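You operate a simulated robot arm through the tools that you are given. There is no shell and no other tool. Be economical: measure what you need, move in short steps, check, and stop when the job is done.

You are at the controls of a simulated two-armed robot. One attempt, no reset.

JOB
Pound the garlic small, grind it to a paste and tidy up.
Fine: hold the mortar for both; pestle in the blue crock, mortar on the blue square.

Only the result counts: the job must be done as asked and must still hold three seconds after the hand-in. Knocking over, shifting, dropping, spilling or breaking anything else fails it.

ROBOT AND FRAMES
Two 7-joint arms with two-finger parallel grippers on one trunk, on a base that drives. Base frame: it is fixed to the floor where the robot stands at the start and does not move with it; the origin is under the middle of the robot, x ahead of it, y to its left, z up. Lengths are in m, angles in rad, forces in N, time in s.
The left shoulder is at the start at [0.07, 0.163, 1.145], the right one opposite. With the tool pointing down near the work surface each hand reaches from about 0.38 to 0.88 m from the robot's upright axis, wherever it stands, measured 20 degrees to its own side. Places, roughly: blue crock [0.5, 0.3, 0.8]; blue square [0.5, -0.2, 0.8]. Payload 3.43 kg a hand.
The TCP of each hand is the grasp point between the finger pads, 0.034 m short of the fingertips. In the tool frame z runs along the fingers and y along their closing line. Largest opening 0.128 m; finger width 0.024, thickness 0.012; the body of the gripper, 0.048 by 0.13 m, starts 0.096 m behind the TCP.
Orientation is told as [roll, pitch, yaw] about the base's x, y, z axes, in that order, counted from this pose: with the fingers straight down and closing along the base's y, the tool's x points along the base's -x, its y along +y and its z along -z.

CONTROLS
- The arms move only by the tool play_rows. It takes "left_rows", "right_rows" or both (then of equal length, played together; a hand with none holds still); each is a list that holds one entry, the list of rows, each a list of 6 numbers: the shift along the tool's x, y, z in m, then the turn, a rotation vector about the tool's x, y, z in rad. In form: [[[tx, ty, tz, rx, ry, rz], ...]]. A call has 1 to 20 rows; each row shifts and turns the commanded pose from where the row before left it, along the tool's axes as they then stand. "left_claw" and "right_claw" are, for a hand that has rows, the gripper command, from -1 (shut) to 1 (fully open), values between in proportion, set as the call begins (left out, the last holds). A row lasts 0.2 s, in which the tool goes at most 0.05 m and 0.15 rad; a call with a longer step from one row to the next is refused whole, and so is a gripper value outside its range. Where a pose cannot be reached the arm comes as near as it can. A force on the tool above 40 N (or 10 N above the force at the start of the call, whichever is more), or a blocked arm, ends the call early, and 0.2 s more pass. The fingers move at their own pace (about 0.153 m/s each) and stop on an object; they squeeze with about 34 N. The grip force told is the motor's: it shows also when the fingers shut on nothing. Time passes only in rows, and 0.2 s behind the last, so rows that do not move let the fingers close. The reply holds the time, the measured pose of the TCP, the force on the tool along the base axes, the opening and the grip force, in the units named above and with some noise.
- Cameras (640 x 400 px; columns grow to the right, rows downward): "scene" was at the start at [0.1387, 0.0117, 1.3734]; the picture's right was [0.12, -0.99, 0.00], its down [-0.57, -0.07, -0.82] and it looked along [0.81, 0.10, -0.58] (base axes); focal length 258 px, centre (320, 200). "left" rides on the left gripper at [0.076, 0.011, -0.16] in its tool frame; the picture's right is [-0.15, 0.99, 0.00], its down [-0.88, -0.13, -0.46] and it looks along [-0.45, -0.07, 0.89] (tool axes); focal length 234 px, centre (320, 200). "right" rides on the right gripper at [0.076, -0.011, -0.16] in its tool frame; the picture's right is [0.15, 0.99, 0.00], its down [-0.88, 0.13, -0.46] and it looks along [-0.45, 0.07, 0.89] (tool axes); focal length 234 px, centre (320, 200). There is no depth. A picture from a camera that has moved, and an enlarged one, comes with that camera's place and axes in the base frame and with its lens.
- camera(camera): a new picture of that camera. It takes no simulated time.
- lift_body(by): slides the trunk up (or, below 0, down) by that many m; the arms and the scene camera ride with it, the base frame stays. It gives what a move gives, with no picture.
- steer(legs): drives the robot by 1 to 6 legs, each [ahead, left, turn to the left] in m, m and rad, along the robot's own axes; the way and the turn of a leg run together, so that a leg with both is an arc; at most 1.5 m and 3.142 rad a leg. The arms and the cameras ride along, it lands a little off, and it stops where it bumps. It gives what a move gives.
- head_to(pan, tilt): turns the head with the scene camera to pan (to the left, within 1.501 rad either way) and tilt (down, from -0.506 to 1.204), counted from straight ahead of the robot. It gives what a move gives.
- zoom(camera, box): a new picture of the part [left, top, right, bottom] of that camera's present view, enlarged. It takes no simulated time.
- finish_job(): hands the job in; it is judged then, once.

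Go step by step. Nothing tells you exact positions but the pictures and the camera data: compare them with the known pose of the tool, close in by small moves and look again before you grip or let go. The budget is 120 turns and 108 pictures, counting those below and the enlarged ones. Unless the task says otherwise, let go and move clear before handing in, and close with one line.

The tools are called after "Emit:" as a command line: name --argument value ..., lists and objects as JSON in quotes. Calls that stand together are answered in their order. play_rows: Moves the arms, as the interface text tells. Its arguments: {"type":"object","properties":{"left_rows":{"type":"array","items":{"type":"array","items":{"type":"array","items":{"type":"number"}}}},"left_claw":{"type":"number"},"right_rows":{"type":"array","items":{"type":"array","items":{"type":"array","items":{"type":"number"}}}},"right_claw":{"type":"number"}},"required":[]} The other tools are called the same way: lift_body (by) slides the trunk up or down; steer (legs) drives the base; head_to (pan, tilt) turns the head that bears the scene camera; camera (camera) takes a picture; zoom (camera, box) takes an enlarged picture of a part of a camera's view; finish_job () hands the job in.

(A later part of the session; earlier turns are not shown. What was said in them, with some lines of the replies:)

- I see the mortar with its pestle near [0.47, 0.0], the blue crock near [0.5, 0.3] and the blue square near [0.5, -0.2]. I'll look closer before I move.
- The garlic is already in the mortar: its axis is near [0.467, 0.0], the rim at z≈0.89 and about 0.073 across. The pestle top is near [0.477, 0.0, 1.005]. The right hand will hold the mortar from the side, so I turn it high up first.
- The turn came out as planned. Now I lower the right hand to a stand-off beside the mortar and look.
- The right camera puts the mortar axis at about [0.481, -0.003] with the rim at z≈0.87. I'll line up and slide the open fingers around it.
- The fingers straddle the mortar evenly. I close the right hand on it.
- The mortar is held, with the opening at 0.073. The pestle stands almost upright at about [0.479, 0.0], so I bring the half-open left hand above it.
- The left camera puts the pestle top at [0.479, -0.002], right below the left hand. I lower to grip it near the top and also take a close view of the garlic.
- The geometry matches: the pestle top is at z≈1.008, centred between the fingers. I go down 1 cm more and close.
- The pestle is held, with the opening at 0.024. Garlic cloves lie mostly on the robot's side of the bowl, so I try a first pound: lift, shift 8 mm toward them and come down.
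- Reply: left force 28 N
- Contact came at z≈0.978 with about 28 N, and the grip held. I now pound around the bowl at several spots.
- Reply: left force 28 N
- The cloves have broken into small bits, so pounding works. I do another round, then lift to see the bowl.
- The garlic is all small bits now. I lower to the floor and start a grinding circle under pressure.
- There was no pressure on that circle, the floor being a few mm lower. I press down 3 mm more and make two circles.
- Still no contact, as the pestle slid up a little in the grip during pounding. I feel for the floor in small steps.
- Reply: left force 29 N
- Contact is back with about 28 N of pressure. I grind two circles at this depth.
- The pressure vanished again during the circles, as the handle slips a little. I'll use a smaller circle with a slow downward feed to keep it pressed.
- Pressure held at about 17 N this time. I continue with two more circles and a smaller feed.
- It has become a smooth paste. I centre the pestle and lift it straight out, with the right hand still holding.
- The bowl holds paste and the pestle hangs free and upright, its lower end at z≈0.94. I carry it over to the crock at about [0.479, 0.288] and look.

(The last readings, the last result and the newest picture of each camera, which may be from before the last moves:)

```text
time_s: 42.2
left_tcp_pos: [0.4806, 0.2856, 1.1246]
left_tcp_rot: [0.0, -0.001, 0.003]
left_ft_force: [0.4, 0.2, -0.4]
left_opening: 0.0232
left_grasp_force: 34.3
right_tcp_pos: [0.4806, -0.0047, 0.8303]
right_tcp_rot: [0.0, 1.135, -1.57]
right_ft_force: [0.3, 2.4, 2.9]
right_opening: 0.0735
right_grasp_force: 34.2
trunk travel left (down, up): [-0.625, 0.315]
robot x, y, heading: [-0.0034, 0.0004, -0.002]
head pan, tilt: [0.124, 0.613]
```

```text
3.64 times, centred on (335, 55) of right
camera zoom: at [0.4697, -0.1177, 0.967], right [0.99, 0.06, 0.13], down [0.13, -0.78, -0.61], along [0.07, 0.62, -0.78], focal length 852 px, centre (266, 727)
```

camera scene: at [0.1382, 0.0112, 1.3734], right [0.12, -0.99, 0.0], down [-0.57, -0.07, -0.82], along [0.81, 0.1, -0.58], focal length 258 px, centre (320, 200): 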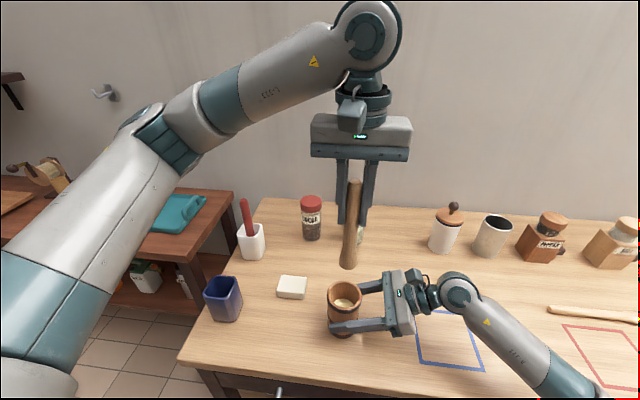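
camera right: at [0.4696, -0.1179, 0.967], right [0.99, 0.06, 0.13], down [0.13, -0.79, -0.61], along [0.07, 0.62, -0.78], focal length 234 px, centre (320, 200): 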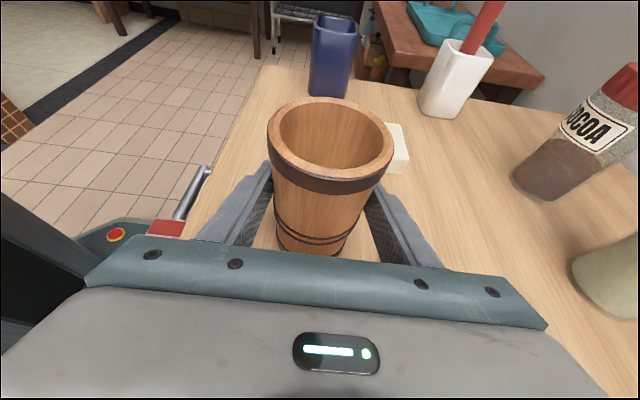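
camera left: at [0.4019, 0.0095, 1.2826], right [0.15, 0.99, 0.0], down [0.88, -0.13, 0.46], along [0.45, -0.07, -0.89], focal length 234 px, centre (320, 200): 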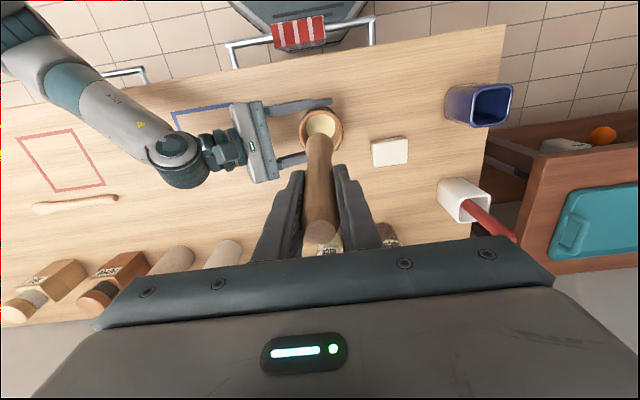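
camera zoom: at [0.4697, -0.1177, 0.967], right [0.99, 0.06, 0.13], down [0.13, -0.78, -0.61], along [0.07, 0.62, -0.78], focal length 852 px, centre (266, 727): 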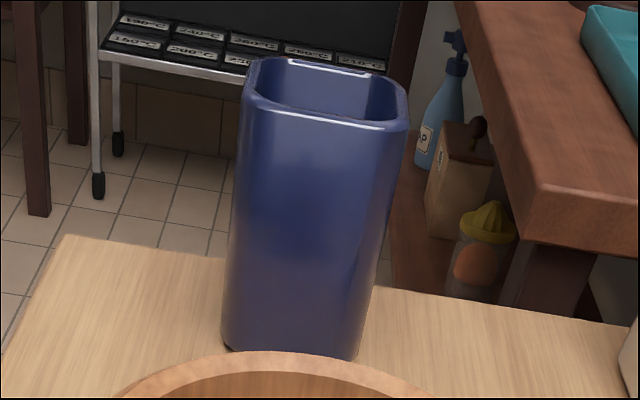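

The pestle end hangs over the crock opening, whose centre I measure at [0.481, 0.2845] with the rim at z≈0.861. I lower partway and check alignment before entering.

Emit:
play_rows --left_rows '[[[0.002, -0.001, 0.035, 0, 0, 0], [0, 0, 0.035, 0, 0, 0], [0, 0, 0, 0, 0, 0]]]'

Emit:
zoom --camera "scene" --box '[180, 220, 280, 330]'

Emit:
zoom --camera "left" --box '[260, 50, 380, 190]'

Emit:
zoom --camera "right" --box '[270, 0, 400, 110]'

```text
time_s: 43.0
left_tcp_pos: [0.4778, 0.2867, 1.052]
left_tcp_rot: [0.001, 0.0, 0.003]
left_ft_force: [-0.4, 0.3, 0.2]
left_opening: 0.0233
left_grasp_force: 33.6
right_tcp_pos: [0.4815, -0.0057, 0.8315]
right_tcp_rot: [0.001, 1.134, -1.57]
right_ft_force: [-0.4, -0.7, 2.1]
right_opening: 0.0731
right_grasp_force: 33.9
trunk travel left (down, up): [-0.625, 0.315]
robot x, y, heading: [0.001, -0.0003, -0.004]
head pan, tilt: [0.124, 0.613]
```

```text
3.64 times, centred on (230, 275) of scene
camera zoom: at [0.1384, 0.0117, 1.3734], right [0.12, -0.99, 0.0], down [-0.57, -0.07, -0.82], along [0.81, 0.1, -0.58], focal length 939 px, centre (647, -73)
```

zoom: 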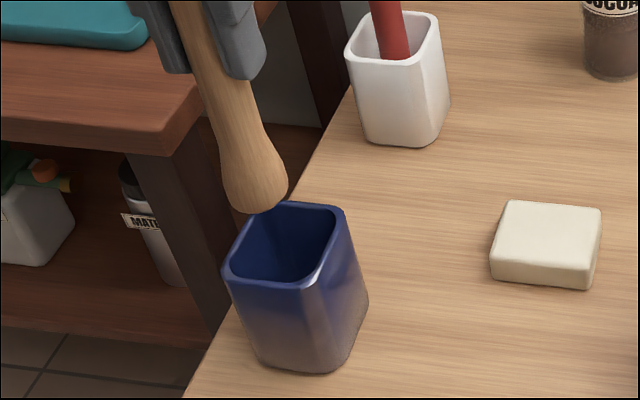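

```text
2.86 times, centred on (320, 120) of left
camera zoom: at [0.4013, 0.2974, 1.2129], right [0.15, 0.99, 0.0], down [0.88, -0.13, 0.46], along [0.45, -0.07, -0.89], focal length 669 px, centre (320, 429)
```

zoom: 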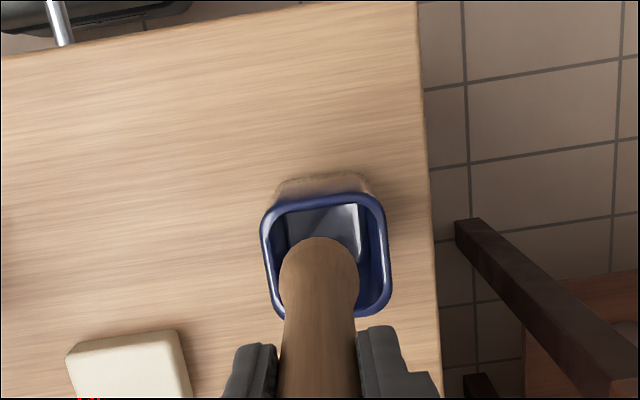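

```text
3.64 times, centred on (335, 55) of right
camera zoom: at [0.4697, -0.1174, 0.967], right [0.99, 0.06, 0.13], down [0.13, -0.79, -0.61], along [0.07, 0.62, -0.78], focal length 852 px, centre (266, 727)
```

zoom: 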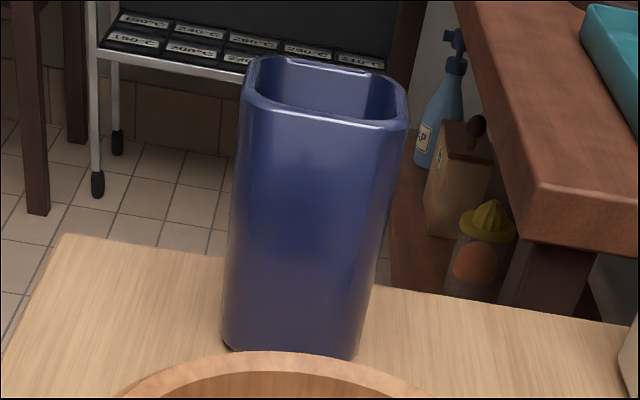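

Comparing both views, the pestle is shorter than I took it: its end is at about [0.472, 0.285, 0.92], tilted slightly toward the robot. I shift 7 mm ahead and lower to just above the rim.

Emit:
play_rows --left_rows '[[[-0.006, 0.001, 0.02, 0, 0, 0], [0, 0, 0.025, 0, 0, 0], [0, 0, 0, 0, 0, 0]]]'

Emit:
zoom --camera "scene" --box '[180, 220, 280, 330]'

Emit:
zoom --camera "left" --box '[260, 50, 380, 190]'

Emit:
zoom --camera "right" --box '[270, 0, 400, 110]'

```text
time_s: 43.8
left_tcp_pos: [0.4842, 0.2881, 1.0077]
left_tcp_rot: [0.0, 0.001, 0.0]
left_ft_force: [-0.3, 0.2, -1.6]
left_opening: 0.0235
left_grasp_force: 33.7
right_tcp_pos: [0.4811, -0.0046, 0.8317]
right_tcp_rot: [-0.001, 1.135, -1.572]
right_ft_force: [0.4, 0.2, 1.9]
right_opening: 0.0734
right_grasp_force: 34.1
trunk travel left (down, up): [-0.625, 0.315]
robot x, y, heading: [-0.0014, 0.0017, -0.002]
head pan, tilt: [0.124, 0.613]
```

```text
3.64 times, centred on (230, 275) of scene
camera zoom: at [0.1385, 0.0117, 1.3734], right [0.12, -0.99, 0.0], down [-0.57, -0.07, -0.82], along [0.81, 0.1, -0.58], focal length 939 px, centre (647, -73)
```

zoom: 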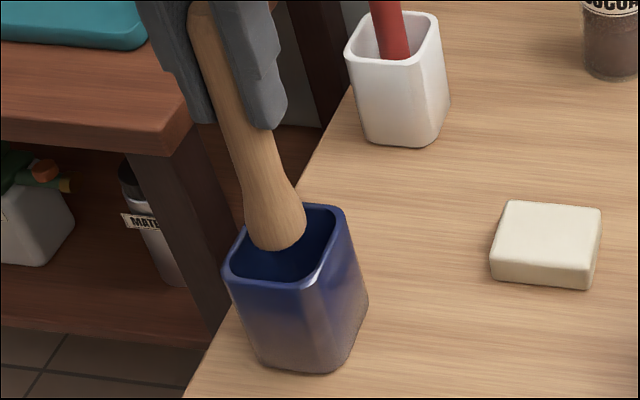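

```text
2.86 times, centred on (320, 120) of left
camera zoom: at [0.4077, 0.2986, 1.1683], right [0.15, 0.99, 0.0], down [0.88, -0.13, 0.46], along [0.45, -0.07, -0.89], focal length 669 px, centre (320, 429)
```

zoom: 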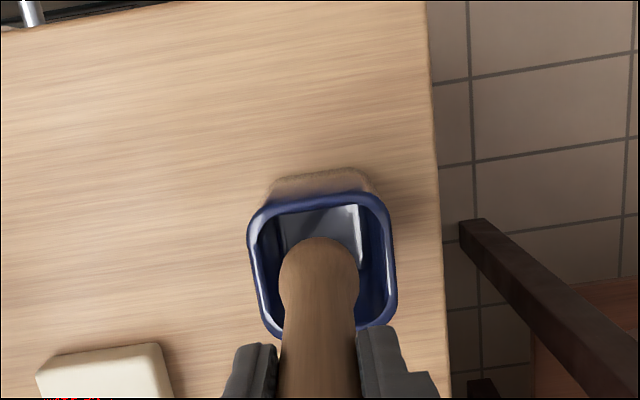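

```text
3.64 times, centred on (335, 55) of right
camera zoom: at [0.4697, -0.1175, 0.967], right [0.99, 0.06, 0.13], down [0.13, -0.79, -0.61], along [0.07, 0.62, -0.79], focal length 852 px, centre (266, 727)
```

zoom: 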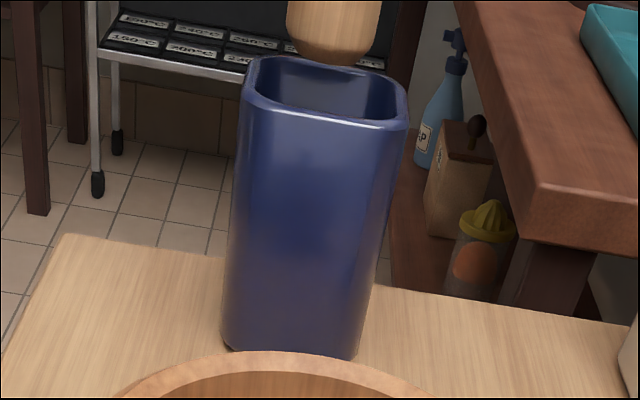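

The pestle end is centred over the opening at about [0.482, 0.287, 0.871]. I lower it in gently, then look.

Emit:
play_rows --left_rows '[[[0, 0, 0.02, 0, 0, 0], [0, 0, 0.02, 0, 0, 0], [0, 0, 0.015, 0, 0, 0], [0, 0, 0, 0, 0, 0]]]'

Emit:
zoom --camera "scene" --box '[180, 220, 280, 330]'

Emit:
zoom --camera "right" --box '[270, 0, 400, 110]'

```text
time_s: 44.8
left_tcp_pos: [0.4824, 0.2876, 0.951]
left_tcp_rot: [0.0, -0.001, 0.003]
left_ft_force: [0.9, -0.1, -0.7]
left_opening: 0.0231
left_grasp_force: 33.9
right_tcp_pos: [0.4809, -0.0038, 0.8332]
right_tcp_rot: [0.0, 1.133, -1.571]
right_ft_force: [-0.1, 0.5, 1.5]
right_opening: 0.0731
right_grasp_force: 34.7
trunk travel left (down, up): [-0.625, 0.315]
robot x, y, heading: [-0.0026, 0.002, 0.001]
head pan, tilt: [0.124, 0.613]
```

```text
3.64 times, centred on (230, 275) of scene
camera zoom: at [0.1385, 0.0117, 1.3734], right [0.12, -0.99, 0.0], down [-0.57, -0.07, -0.82], along [0.81, 0.1, -0.58], focal length 939 px, centre (647, -73)
```

zoom: 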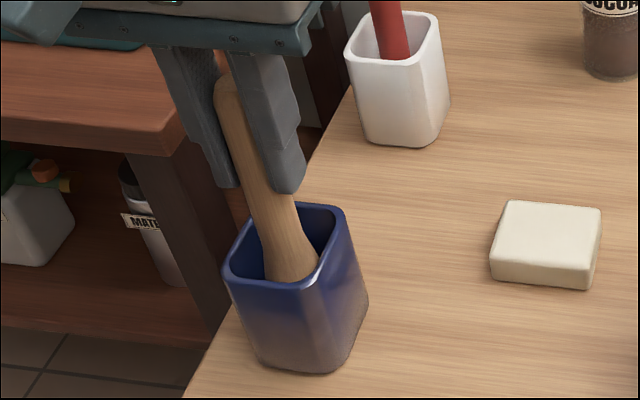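

```text
3.64 times, centred on (335, 55) of right
camera zoom: at [0.4697, -0.1175, 0.967], right [0.99, 0.06, 0.13], down [0.13, -0.79, -0.61], along [0.07, 0.62, -0.79], focal length 852 px, centre (266, 727)
```

zoom: 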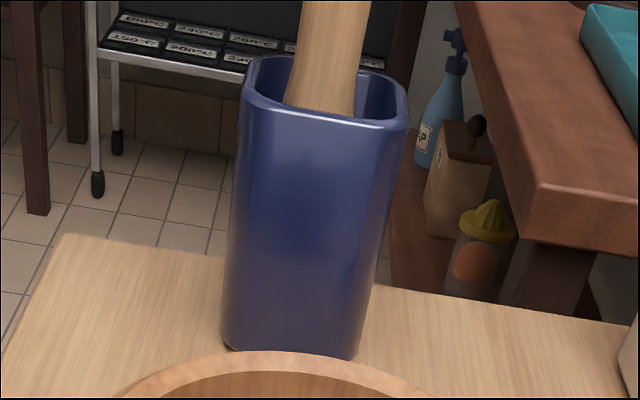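

It is inside with no contact force, its lower end at z≈0.814. I lower further in small steps until it touches the floor.

Emit:
play_rows --left_rows '[[[0, 0.002, 0.012, 0, 0, 0], [0, 0, 0.01, 0, 0, 0], [0, 0, 0.005, 0, 0, 0], [0, 0, 0, 0, 0, 0]]]'

Emit:
play_rows --left_rows '[[[0, 0, 0.005, 0, 0, 0], [0, 0, 0, 0, 0, 0]]]'

Emit:
zoom --camera "scene" --box '[180, 220, 280, 330]'

```text
time_s: 45.8
left_tcp_pos: [0.4827, 0.2887, 0.9253]
left_tcp_rot: [-0.001, 0.0, 0.002]
left_ft_force: [0.0, 0.2, -0.9]
left_opening: 0.0231
left_grasp_force: 34.0
right_tcp_pos: [0.4812, -0.0049, 0.8322]
right_tcp_rot: [0.0, 1.135, -1.571]
right_ft_force: [-0.4, -0.7, 1.8]
right_opening: 0.0735
right_grasp_force: 34.1
trunk travel left (down, up): [-0.625, 0.315]
robot x, y, heading: [-0.0014, -0.0027, -0.002]
head pan, tilt: [0.124, 0.613]
```

```text
time_s: 46.4
left_tcp_pos: [0.4826, 0.2878, 0.9207]
left_tcp_rot: [-0.002, 0.002, 0.002]
left_ft_force: [0.3, 1.1, -1.1]
left_opening: 0.0237
left_grasp_force: 33.3
right_tcp_pos: [0.4809, -0.0042, 0.8319]
right_tcp_rot: [0.0, 1.133, -1.57]
right_ft_force: [0.4, -0.1, 2.1]
right_opening: 0.0734
right_grasp_force: 33.8
trunk travel left (down, up): [-0.625, 0.315]
robot x, y, heading: [-0.0022, 0.0002, 0.001]
head pan, tilt: [0.124, 0.613]
```

```text
3.64 times, centred on (230, 275) of scene
camera zoom: at [0.1385, 0.0117, 1.3734], right [0.12, -0.99, 0.0], down [-0.57, -0.07, -0.82], along [0.81, 0.1, -0.58], focal length 939 px, centre (647, -73)
```

zoom: 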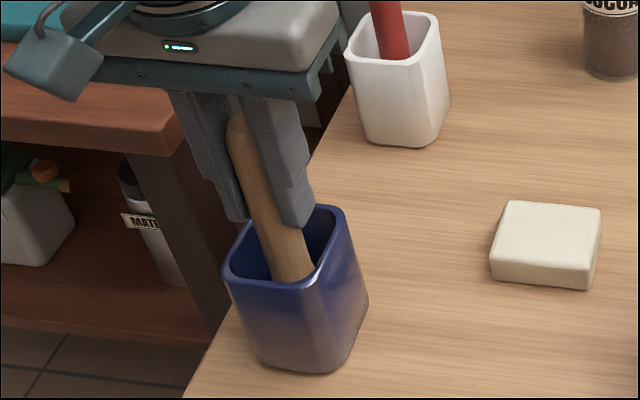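

No contact yet, and the fingertips are still 2.5 cm above the rim. I go on in small steps.

Emit:
play_rows --left_rows '[[[0, 0, 0.004, 0, 0, 0], [0, 0, 0, 0, 0, 0]]]'

Emit:
play_rows --left_rows '[[[0, 0, 0.004, 0, 0, 0], [0, 0, 0, 0, 0, 0]]]'

Emit:
play_rows --left_rows '[[[0, 0, 0.003, 0, 0, 0], [0, 0, 0, 0, 0, 0]]]'

```text
time_s: 47.0
left_tcp_pos: [0.4824, 0.289, 0.9157]
left_tcp_rot: [0.0, 0.001, 0.001]
left_ft_force: [0.3, -0.4, -1.5]
left_opening: 0.0236
left_grasp_force: 34.4
right_tcp_pos: [0.4809, -0.0042, 0.8317]
right_tcp_rot: [-0.001, 1.133, -1.572]
right_ft_force: [0.2, 0.3, 1.9]
right_opening: 0.0733
right_grasp_force: 33.8
trunk travel left (down, up): [-0.625, 0.315]
robot x, y, heading: [0.0001, 0.0008, 0.0]
head pan, tilt: [0.124, 0.613]
```

```text
time_s: 47.6
left_tcp_pos: [0.4828, 0.2888, 0.9133]
left_tcp_rot: [0.0, 0.001, 0.003]
left_ft_force: [-0.6, 0.2, -0.6]
left_opening: 0.0234
left_grasp_force: 34.3
right_tcp_pos: [0.4814, -0.0047, 0.8311]
right_tcp_rot: [0.0, 1.134, -1.571]
right_ft_force: [-0.3, -0.7, 2.0]
right_opening: 0.0733
right_grasp_force: 34.1
trunk travel left (down, up): [-0.625, 0.315]
robot x, y, heading: [0.002, 0.0022, -0.001]
head pan, tilt: [0.124, 0.613]
```

```text
time_s: 48.2
left_tcp_pos: [0.4834, 0.2889, 0.9098]
left_tcp_rot: [0.001, 0.001, 0.001]
left_ft_force: [0.2, 0.0, 0.9]
left_opening: 0.0234
left_grasp_force: 34.2
right_tcp_pos: [0.4816, -0.0036, 0.8307]
right_tcp_rot: [0.0, 1.134, -1.572]
right_ft_force: [-1.4, -0.6, 0.8]
right_opening: 0.0732
right_grasp_force: 34.0
trunk travel left (down, up): [-0.625, 0.315]
robot x, y, heading: [-0.0013, 0.0013, -0.002]
head pan, tilt: [0.124, 0.613]
```

Emit:
play_rows --left_rows '[[[0, 0, 0.002, 0, 0, 0], [0, 0, 0, 0, 0, 0]]]'

Emit:
play_rows --left_rows '[[[0, 0, 0.002, 0, 0, 0], [0, 0, 0, 0, 0, 0]]]'

Emit:
zoom --camera "scene" --box '[180, 220, 280, 330]'

Emit:
zoom --camera "right" --box '[270, 0, 400, 110]'

```text
time_s: 48.8
left_tcp_pos: [0.4839, 0.2897, 0.9086]
left_tcp_rot: [0.001, -0.001, 0.001]
left_ft_force: [0.5, -0.1, -1.3]
left_opening: 0.0234
left_grasp_force: 33.9
right_tcp_pos: [0.4801, -0.0046, 0.8305]
right_tcp_rot: [0.002, 1.134, -1.57]
right_ft_force: [-0.5, -0.3, 0.8]
right_opening: 0.0732
right_grasp_force: 34.3
trunk travel left (down, up): [-0.625, 0.315]
robot x, y, heading: [-0.0007, 0.0013, 0.001]
head pan, tilt: [0.124, 0.613]
```

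```text
time_s: 49.4
left_tcp_pos: [0.4831, 0.2894, 0.9065]
left_tcp_rot: [-0.001, 0.001, 0.002]
left_ft_force: [0.5, 0.6, -0.6]
left_opening: 0.0236
left_grasp_force: 34.3
right_tcp_pos: [0.4817, -0.0038, 0.8305]
right_tcp_rot: [0.0, 1.133, -1.57]
right_ft_force: [-0.9, -1.3, 1.1]
right_opening: 0.0734
right_grasp_force: 33.4
trunk travel left (down, up): [-0.625, 0.315]
robot x, y, heading: [-0.0011, -0.0007, 0.002]
head pan, tilt: [0.124, 0.613]
```

```text
3.64 times, centred on (230, 275) of scene
camera zoom: at [0.1386, 0.0117, 1.3734], right [0.12, -0.99, 0.0], down [-0.57, -0.07, -0.82], along [0.81, 0.1, -0.58], focal length 939 px, centre (647, -73)
```

zoom: 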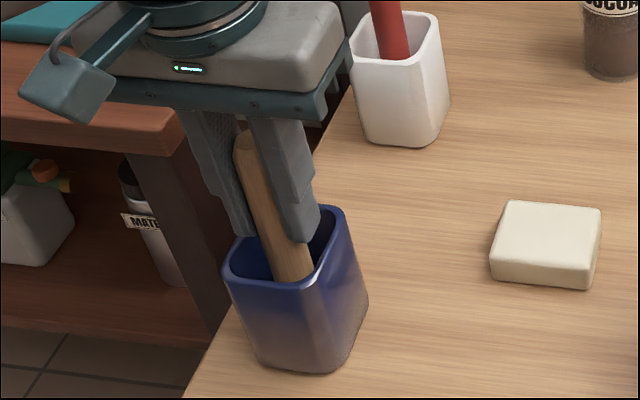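

```text
3.64 times, centred on (335, 55) of right
camera zoom: at [0.4697, -0.1175, 0.967], right [0.99, 0.06, 0.13], down [0.13, -0.79, -0.61], along [0.07, 0.62, -0.79], focal length 852 px, centre (266, 727)
```

zoom: 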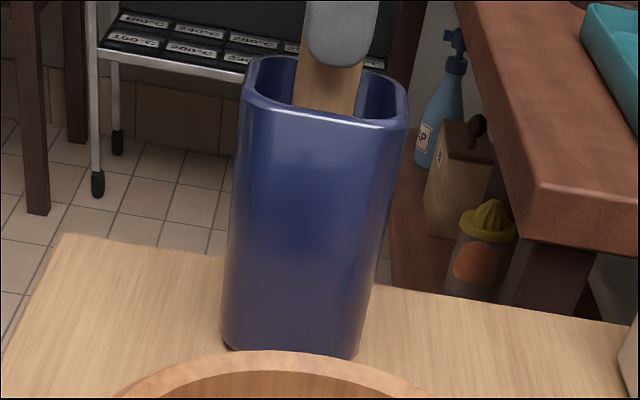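

The pestle's end should be within a few millimetres of the crock floor. I lower 4 mm more and check for contact.

Emit:
play_rows --left_rows '[[[0, 0, 0.002, 0, 0, 0], [0, 0, 0, 0, 0, 0]]]'

Emit:
play_rows --left_rows '[[[0, 0, 0.002, 0, 0, 0], [0, 0, 0, 0, 0, 0]]]'

```text
time_s: 50.0
left_tcp_pos: [0.4833, 0.2883, 0.9055]
left_tcp_rot: [0.0, -0.001, 0.001]
left_ft_force: [-1.7, 0.6, 9.0]
left_opening: 0.0236
left_grasp_force: 34.3
right_tcp_pos: [0.4814, -0.005, 0.8306]
right_tcp_rot: [0.0, 1.134, -1.571]
right_ft_force: [-0.4, -0.4, 0.7]
right_opening: 0.0731
right_grasp_force: 34.6
trunk travel left (down, up): [-0.625, 0.315]
robot x, y, heading: [0.0023, -0.0009, 0.008]
head pan, tilt: [0.124, 0.613]
```

```text
time_s: 50.6
left_tcp_pos: [0.484, 0.2879, 0.9052]
left_tcp_rot: [-0.001, -0.006, 0.001]
left_ft_force: [-2.8, 3.5, 28.8]
left_opening: 0.0233
left_grasp_force: 34.2
right_tcp_pos: [0.4794, -0.0043, 0.8318]
right_tcp_rot: [0.003, 1.135, -1.568]
right_ft_force: [0.4, -0.4, -1.0]
right_opening: 0.0729
right_grasp_force: 33.7
trunk travel left (down, up): [-0.625, 0.315]
robot x, y, heading: [0.0006, -0.0005, 0.0]
head pan, tilt: [0.124, 0.613]
```

The pestle has touched the crock floor. I relieve the press and open the left hand a little so that it rests free.

Emit:
play_rows --left_rows '[[[0, 0, -0.003, 0, 0, 0], [0, 0, 0, 0, 0, 0]]]'

Emit:
play_rows --left_rows '[[[0, 0, 0, 0, 0, 0], [0, 0, 0, 0, 0, 0], [0, 0, 0, 0, 0, 0]]]' --left_claw -0.2

Emit:
zoom --camera "scene" --box '[180, 220, 280, 330]'

Emit:
zoom --camera "left" --box '[220, 50, 420, 250]'

```text
time_s: 51.2
left_tcp_pos: [0.4839, 0.2891, 0.9047]
left_tcp_rot: [-0.001, 0.0, 0.002]
left_ft_force: [4.1, 2.0, 12.7]
left_opening: 0.0233
left_grasp_force: 33.8
right_tcp_pos: [0.4822, -0.0033, 0.8307]
right_tcp_rot: [0.0, 1.134, -1.571]
right_ft_force: [0.0, -0.7, 0.0]
right_opening: 0.0732
right_grasp_force: 33.9
trunk travel left (down, up): [-0.625, 0.315]
robot x, y, heading: [0.0015, 0.002, -0.003]
head pan, tilt: [0.124, 0.613]
```

```text
time_s: 52.0
left_tcp_pos: [0.4838, 0.2888, 0.904]
left_tcp_rot: [0.001, 0.001, 0.002]
left_ft_force: [0.3, 0.8, 0.5]
left_opening: 0.0513
left_grasp_force: 0.0
right_tcp_pos: [0.4816, -0.0042, 0.8308]
right_tcp_rot: [0.0, 1.135, -1.572]
right_ft_force: [0.4, -0.9, -0.2]
right_opening: 0.0734
right_grasp_force: 34.3
trunk travel left (down, up): [-0.625, 0.315]
robot x, y, heading: [0.0, 0.0016, 0.001]
head pan, tilt: [0.124, 0.613]
```

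```text
3.64 times, centred on (230, 275) of scene
camera zoom: at [0.1387, 0.0116, 1.3734], right [0.12, -0.99, 0.0], down [-0.57, -0.07, -0.82], along [0.81, 0.1, -0.58], focal length 939 px, centre (647, -73)
```

zoom: 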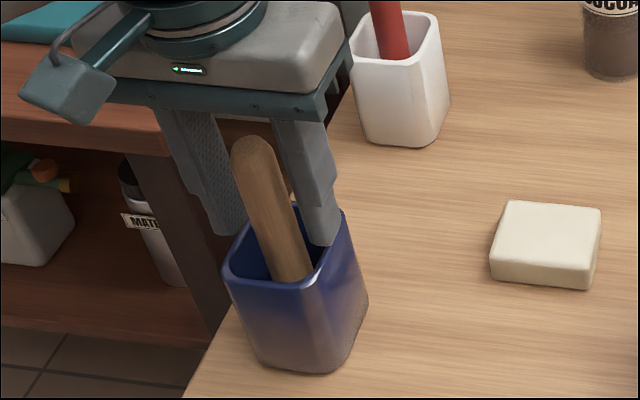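

```text
2.00 times, centred on (320, 150) of left
camera zoom: at [0.4074, 0.2997, 1.0662], right [0.15, 0.99, 0.0], down [0.88, -0.13, 0.46], along [0.45, -0.07, -0.89], focal length 468 px, centre (320, 300)
```

zoom: 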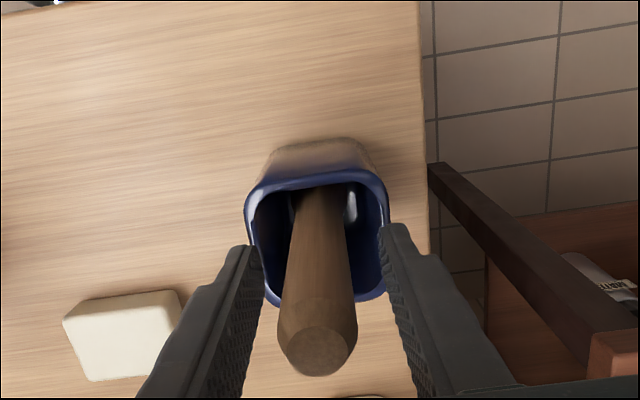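

The pestle stands in the crock, clear of both fingers. I lift the left hand straight up.

Emit:
play_rows --left_rows '[[[0, 0, -0.02, 0, 0, 0], [0, 0, -0.03, 0, 0, 0], [0, 0, -0.04, 0, 0, 0], [0, 0, -0.04, 0, 0, 0], [0, 0, -0.04, 0, 0, 0], [0, 0, -0.04, 0, 0, 0], [0, 0, -0.04, 0, 0, 0]]]'

Emit:
camera --camera "scene"

Emit:
camera --camera "left"

```text
time_s: 53.6
left_tcp_pos: [0.4828, 0.2897, 1.1546]
left_tcp_rot: [0.0, 0.001, 0.0]
left_ft_force: [-0.6, 0.1, 0.3]
left_opening: 0.0508
left_grasp_force: 0.1
right_tcp_pos: [0.48, -0.0047, 0.8306]
right_tcp_rot: [0.001, 1.137, -1.572]
right_ft_force: [0.4, -2.7, 1.1]
right_opening: 0.0733
right_grasp_force: 34.2
trunk travel left (down, up): [-0.625, 0.315]
robot x, y, heading: [-0.004, -0.0009, -0.003]
head pan, tilt: [0.124, 0.613]
```

```text
61 pictures are left
camera scene: at [0.1379, 0.0109, 1.3734], right [0.12, -0.99, 0.0], down [-0.57, -0.07, -0.82], along [0.81, 0.1, -0.57], focal length 258 px, centre (320, 200)
```

scene: 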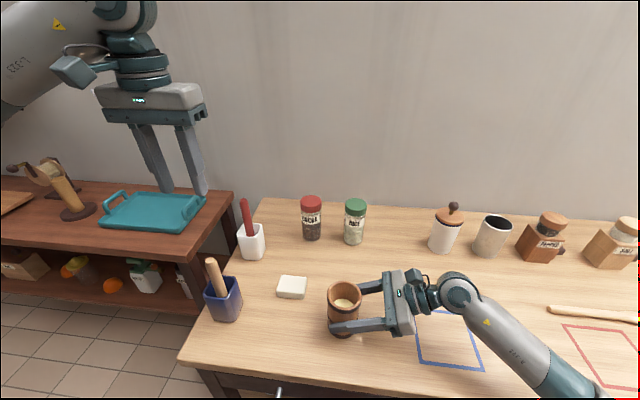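

```text
60 pictures are left
camera left: at [0.4071, 0.3015, 1.3165], right [0.15, 0.99, 0.0], down [0.88, -0.13, 0.46], along [0.45, -0.07, -0.89], focal length 234 px, centre (320, 200)
```

left: 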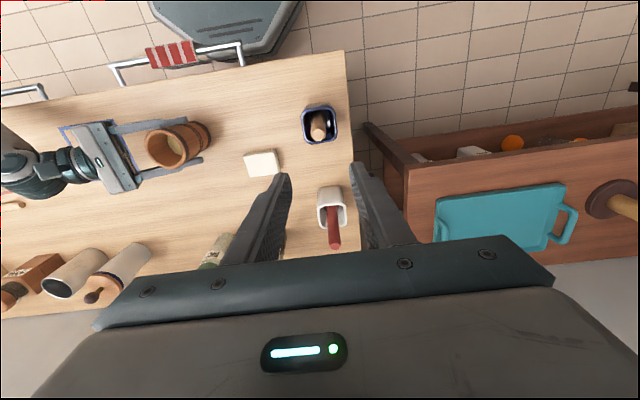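

The pestle is in the crock. Now I lift the mortar 3 cm level and carry it to the blue square, whose centre I take at about [0.482, -0.239].

Emit:
play_rows --right_rows '[[[0.0136, 0, -0.0063, 0, 0, 0], [0.0136, 0, -0.0063, 0, 0, 0], [0, 0, 0, 0, 0, 0]]]'

Emit:
play_rows --right_rows '[[[-0.0062, 0, -0.0133, 0, 0, 0], [-0.0124, 0, -0.0266, 0, 0, 0], [-0.0124, 0, -0.0266, 0, 0, 0], [-0.0124, 0, -0.0266, 0, 0, 0], [-0.0124, 0, -0.0266, 0, 0, 0], [-0.0124, 0, -0.0266, 0, 0, 0], [-0.0124, 0, -0.0266, 0, 0, 0], [-0.0124, 0, -0.0266, 0, 0, 0], [-0.0062, 0, -0.0133, 0, 0, 0], [0, 0, 0, 0, 0, 0]]]'

Emit:
camera --camera "scene"

Emit:
camera --camera "left"

Emit:
zoom --camera "scene" --box '[380, 250, 520, 390]'

```text
time_s: 54.4
left_tcp_pos: [0.4833, 0.2919, 1.1546]
left_tcp_rot: [0.0, 0.001, 0.002]
left_ft_force: [-0.2, 0.4, -0.2]
left_opening: 0.0513
left_grasp_force: 0.0
right_tcp_pos: [0.4814, -0.0037, 0.8619]
right_tcp_rot: [-0.003, 1.135, -1.574]
right_ft_force: [0.5, 0.4, -2.1]
right_opening: 0.0731
right_grasp_force: 34.4
trunk travel left (down, up): [-0.625, 0.315]
robot x, y, heading: [0.004, 0.0054, -0.006]
head pan, tilt: [0.124, 0.613]
```

```text
time_s: 56.6
left_tcp_pos: [0.4838, 0.2908, 1.1548]
left_tcp_rot: [0.001, 0.0, 0.002]
left_ft_force: [-0.3, 0.4, 0.4]
left_opening: 0.0511
left_grasp_force: 0.0
right_tcp_pos: [0.4802, -0.2391, 0.8608]
right_tcp_rot: [-0.003, 1.135, -1.571]
right_ft_force: [0.6, 0.8, -2.5]
right_opening: 0.0732
right_grasp_force: 34.1
trunk travel left (down, up): [-0.625, 0.315]
robot x, y, heading: [0.0018, 0.0001, -0.004]
head pan, tilt: [0.124, 0.613]
```

```text
59 pictures are left
camera scene: at [0.1389, 0.0117, 1.3734], right [0.12, -0.99, 0.0], down [-0.57, -0.07, -0.82], along [0.81, 0.1, -0.58], focal length 258 px, centre (320, 200)
```

scene: 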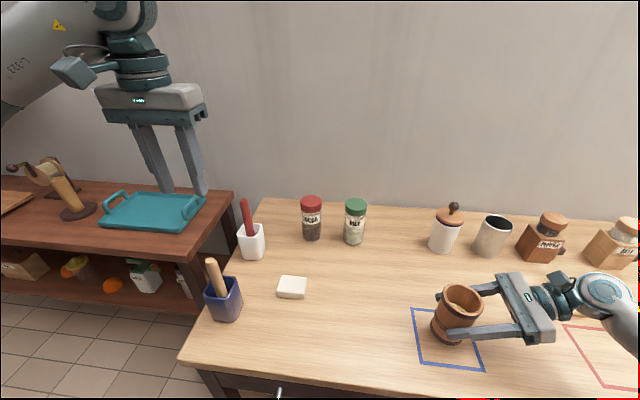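

```text
58 pictures are left
camera left: at [0.4081, 0.3023, 1.3156], right [0.15, 0.99, 0.0], down [0.88, -0.13, 0.46], along [0.45, -0.07, -0.89], focal length 234 px, centre (320, 200)
```

left: 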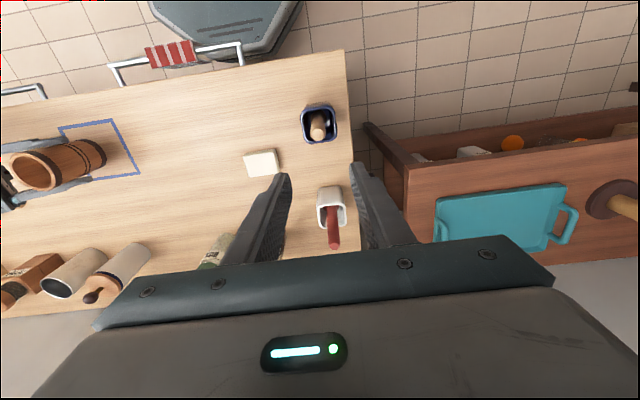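

```text
2.86 times, centred on (450, 320) of scene
camera zoom: at [0.1389, 0.0117, 1.3734], right [0.12, -0.99, 0.0], down [-0.57, -0.07, -0.82], along [0.81, 0.1, -0.58], focal length 738 px, centre (-51, -143)
```

zoom: 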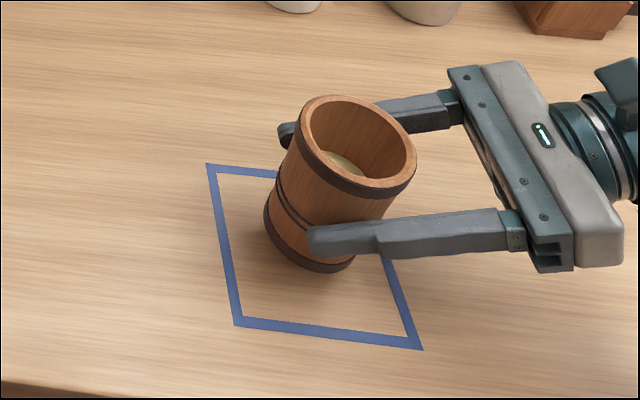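

The mortar hangs upright over the square. I lower it gently to its original grip height.

Emit:
play_rows --right_rows '[[[-0.0091, 0, 0.0042, 0, 0, 0], [-0.0091, 0, 0.0042, 0, 0, 0], [-0.0063, 0, 0.0029, 0, 0, 0], [0, 0, 0, 0, 0, 0]]]'

Emit:
play_rows --right_rows '[[[-0.0018, 0, 0.0008, 0, 0, 0], [0, 0, 0, 0, 0, 0]]]'

Emit:
zoom --camera "scene" --box '[380, 250, 520, 390]'

```text
time_s: 57.6
left_tcp_pos: [0.4837, 0.2922, 1.1537]
left_tcp_rot: [0.0, 0.001, 0.002]
left_ft_force: [0.7, 0.0, -0.1]
left_opening: 0.0513
left_grasp_force: 0.1
right_tcp_pos: [0.4817, -0.2383, 0.8329]
right_tcp_rot: [-0.001, 1.136, -1.572]
right_ft_force: [-0.8, 0.8, -3.2]
right_opening: 0.073
right_grasp_force: 33.6
trunk travel left (down, up): [-0.625, 0.315]
robot x, y, heading: [0.0004, 0.0029, 0.002]
head pan, tilt: [0.124, 0.613]
```

```text
time_s: 58.2
left_tcp_pos: [0.4838, 0.2922, 1.1553]
left_tcp_rot: [0.0, 0.0, 0.002]
left_ft_force: [-0.1, -0.9, 0.2]
left_opening: 0.0511
left_grasp_force: 0.1
right_tcp_pos: [0.4818, -0.24, 0.832]
right_tcp_rot: [-0.001, 1.133, -1.57]
right_ft_force: [0.9, -0.3, 1.2]
right_opening: 0.0733
right_grasp_force: 34.3
trunk travel left (down, up): [-0.625, 0.315]
robot x, y, heading: [-0.0054, 0.001, 0.001]
head pan, tilt: [0.124, 0.613]
```

```text
2.86 times, centred on (450, 320) of scene
camera zoom: at [0.1385, 0.0116, 1.3735], right [0.12, -0.99, 0.0], down [-0.57, -0.07, -0.82], along [0.81, 0.1, -0.58], focal length 738 px, centre (-51, -143)
```

zoom: 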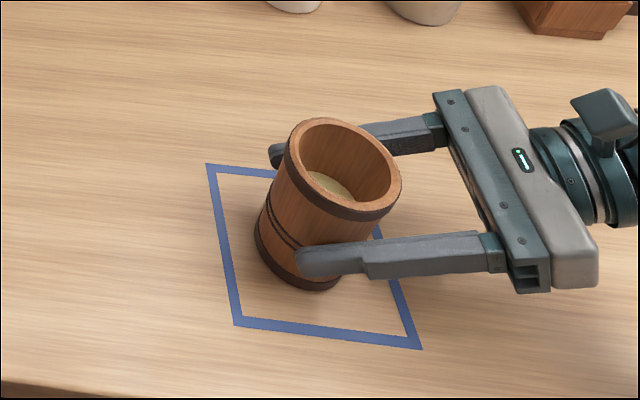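

The base touches down centred in the square. I open the right hand and check.

Emit:
play_rows --right_rows '[[[0, 0, 0, 0, 0, 0], [0, 0, 0, 0, 0, 0], [0, 0, 0, 0, 0, 0]]]' --right_claw 1

Emit:
zoom --camera "scene" --box '[380, 250, 520, 390]'

Emit:
camera --camera "right"

```text
time_s: 59.0
left_tcp_pos: [0.4844, 0.2913, 1.154]
left_tcp_rot: [0.0, 0.001, 0.003]
left_ft_force: [1.4, -0.1, -0.9]
left_opening: 0.0513
left_grasp_force: 0.1
right_tcp_pos: [0.4811, -0.2396, 0.8307]
right_tcp_rot: [-0.003, 1.135, -1.571]
right_ft_force: [0.1, 0.5, 0.3]
right_opening: 0.1282
right_grasp_force: 0.1
trunk travel left (down, up): [-0.625, 0.315]
robot x, y, heading: [-0.002, 0.0001, -0.002]
head pan, tilt: [0.124, 0.613]
```

```text
2.86 times, centred on (450, 320) of scene
camera zoom: at [0.1386, 0.0116, 1.3734], right [0.12, -0.99, 0.0], down [-0.57, -0.07, -0.82], along [0.81, 0.1, -0.58], focal length 738 px, centre (-51, -143)
```

zoom: 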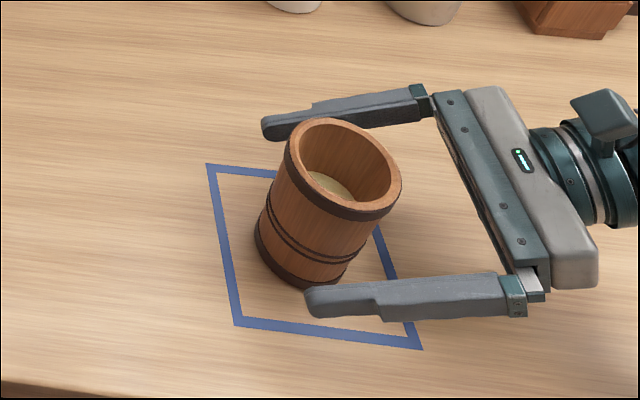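

```text
54 pictures are left
camera right: at [0.4698, -0.353, 0.9666], right [0.99, 0.06, 0.13], down [0.13, -0.79, -0.61], along [0.07, 0.62, -0.79], focal length 234 px, centre (320, 200)
```

right: 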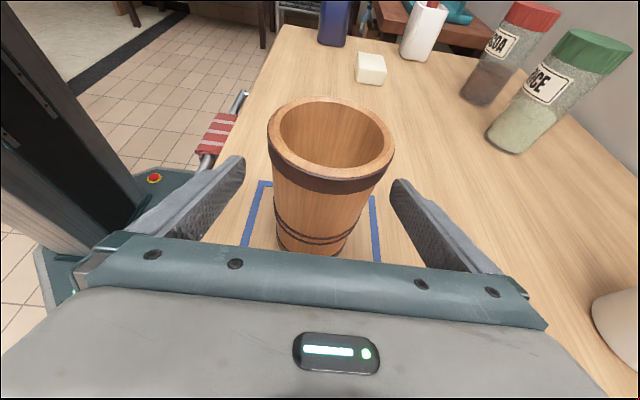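

The mortar stands free and upright in the square. I back the right hand out along its fingers, then rise.

Emit:
play_rows --right_rows '[[[0, 0, -0.02, 0, 0, 0], [0, 0, -0.03, 0, 0, 0], [0, 0, -0.03, 0, 0, 0], [0, 0, -0.03, 0, 0, 0], [0, 0, -0.03, 0, 0, 0], [0.036, 0, -0.017, 0, 0, 0], [0.036, 0, -0.017, 0, 0, 0], [0.036, 0, -0.017, 0, 0, 0], [0, 0, 0, 0, 0, 0]]]'

Emit:
camera --camera "scene"

Emit:
zoom --camera "scene" --box '[380, 250, 520, 390]'

Emit:
zoom --camera "left" --box '[40, 80, 360, 240]'

```text
time_s: 61.0
left_tcp_pos: [0.4847, 0.291, 1.1546]
left_tcp_rot: [-0.001, -0.001, 0.001]
left_ft_force: [0.8, 0.4, -0.3]
left_opening: 0.051
left_grasp_force: 0.1
right_tcp_pos: [0.4803, -0.3665, 1.0104]
right_tcp_rot: [-0.001, 1.134, -1.574]
right_ft_force: [0.0, 0.6, 0.0]
right_opening: 0.128
right_grasp_force: 0.0
trunk travel left (down, up): [-0.625, 0.315]
robot x, y, heading: [0.0019, 0.0017, -0.001]
head pan, tilt: [0.124, 0.613]
```

```text
53 pictures are left
camera scene: at [0.1387, 0.0113, 1.3734], right [0.12, -0.99, 0.0], down [-0.57, -0.07, -0.82], along [0.81, 0.1, -0.58], focal length 258 px, centre (320, 200)
```

scene: 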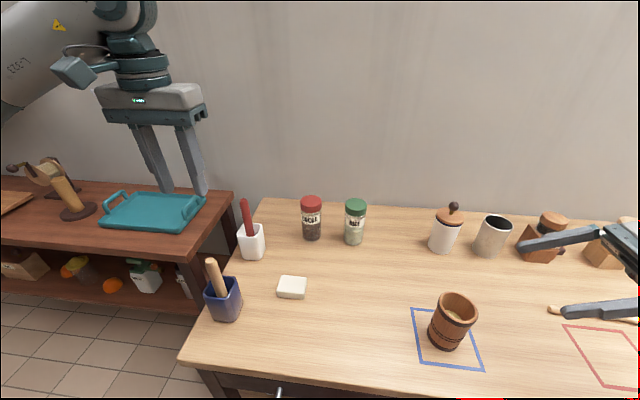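

```text
2.86 times, centred on (450, 320) of scene
camera zoom: at [0.1387, 0.0113, 1.3734], right [0.12, -0.99, 0.0], down [-0.57, -0.07, -0.82], along [0.81, 0.1, -0.58], focal length 738 px, centre (-51, -143)
```

zoom: 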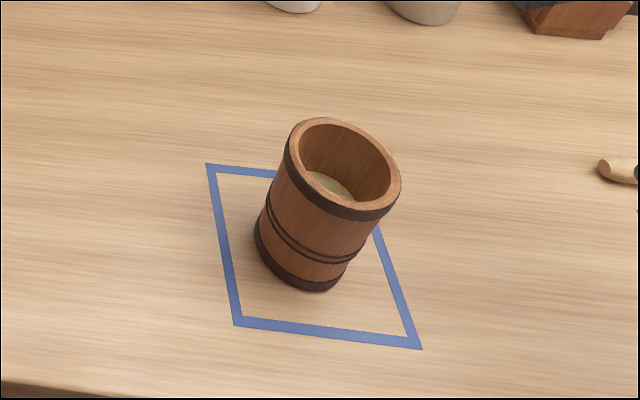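

```text
2.00 times, centred on (200, 160) of left
camera zoom: at [0.4079, 0.302, 1.3158], right [0.15, 0.99, 0.0], down [0.88, -0.13, 0.46], along [0.45, -0.07, -0.89], focal length 468 px, centre (560, 280)
```

zoom: 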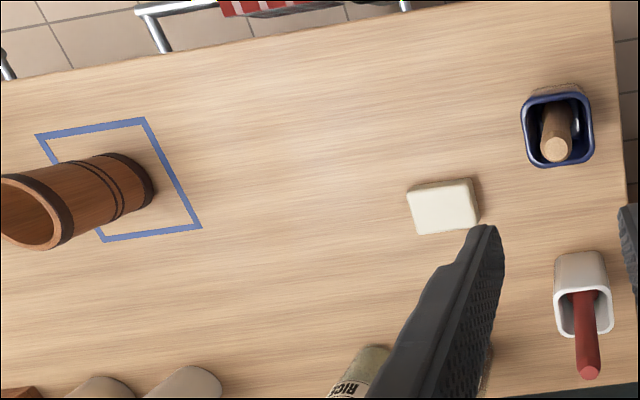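

The paste is in the mortar, which stands upright within the blue square. The pestle is in the blue crock, both hands are clear and nothing else has moved, so I hand in.

Emit:
finish_job

```text
The job is handed in.
```

I pounded the garlic small and ground it to a paste, holding the mortar throughout. The pestle is in the blue crock and the mortar is on the blue square; I've handed the job in, but no verdict has come back.
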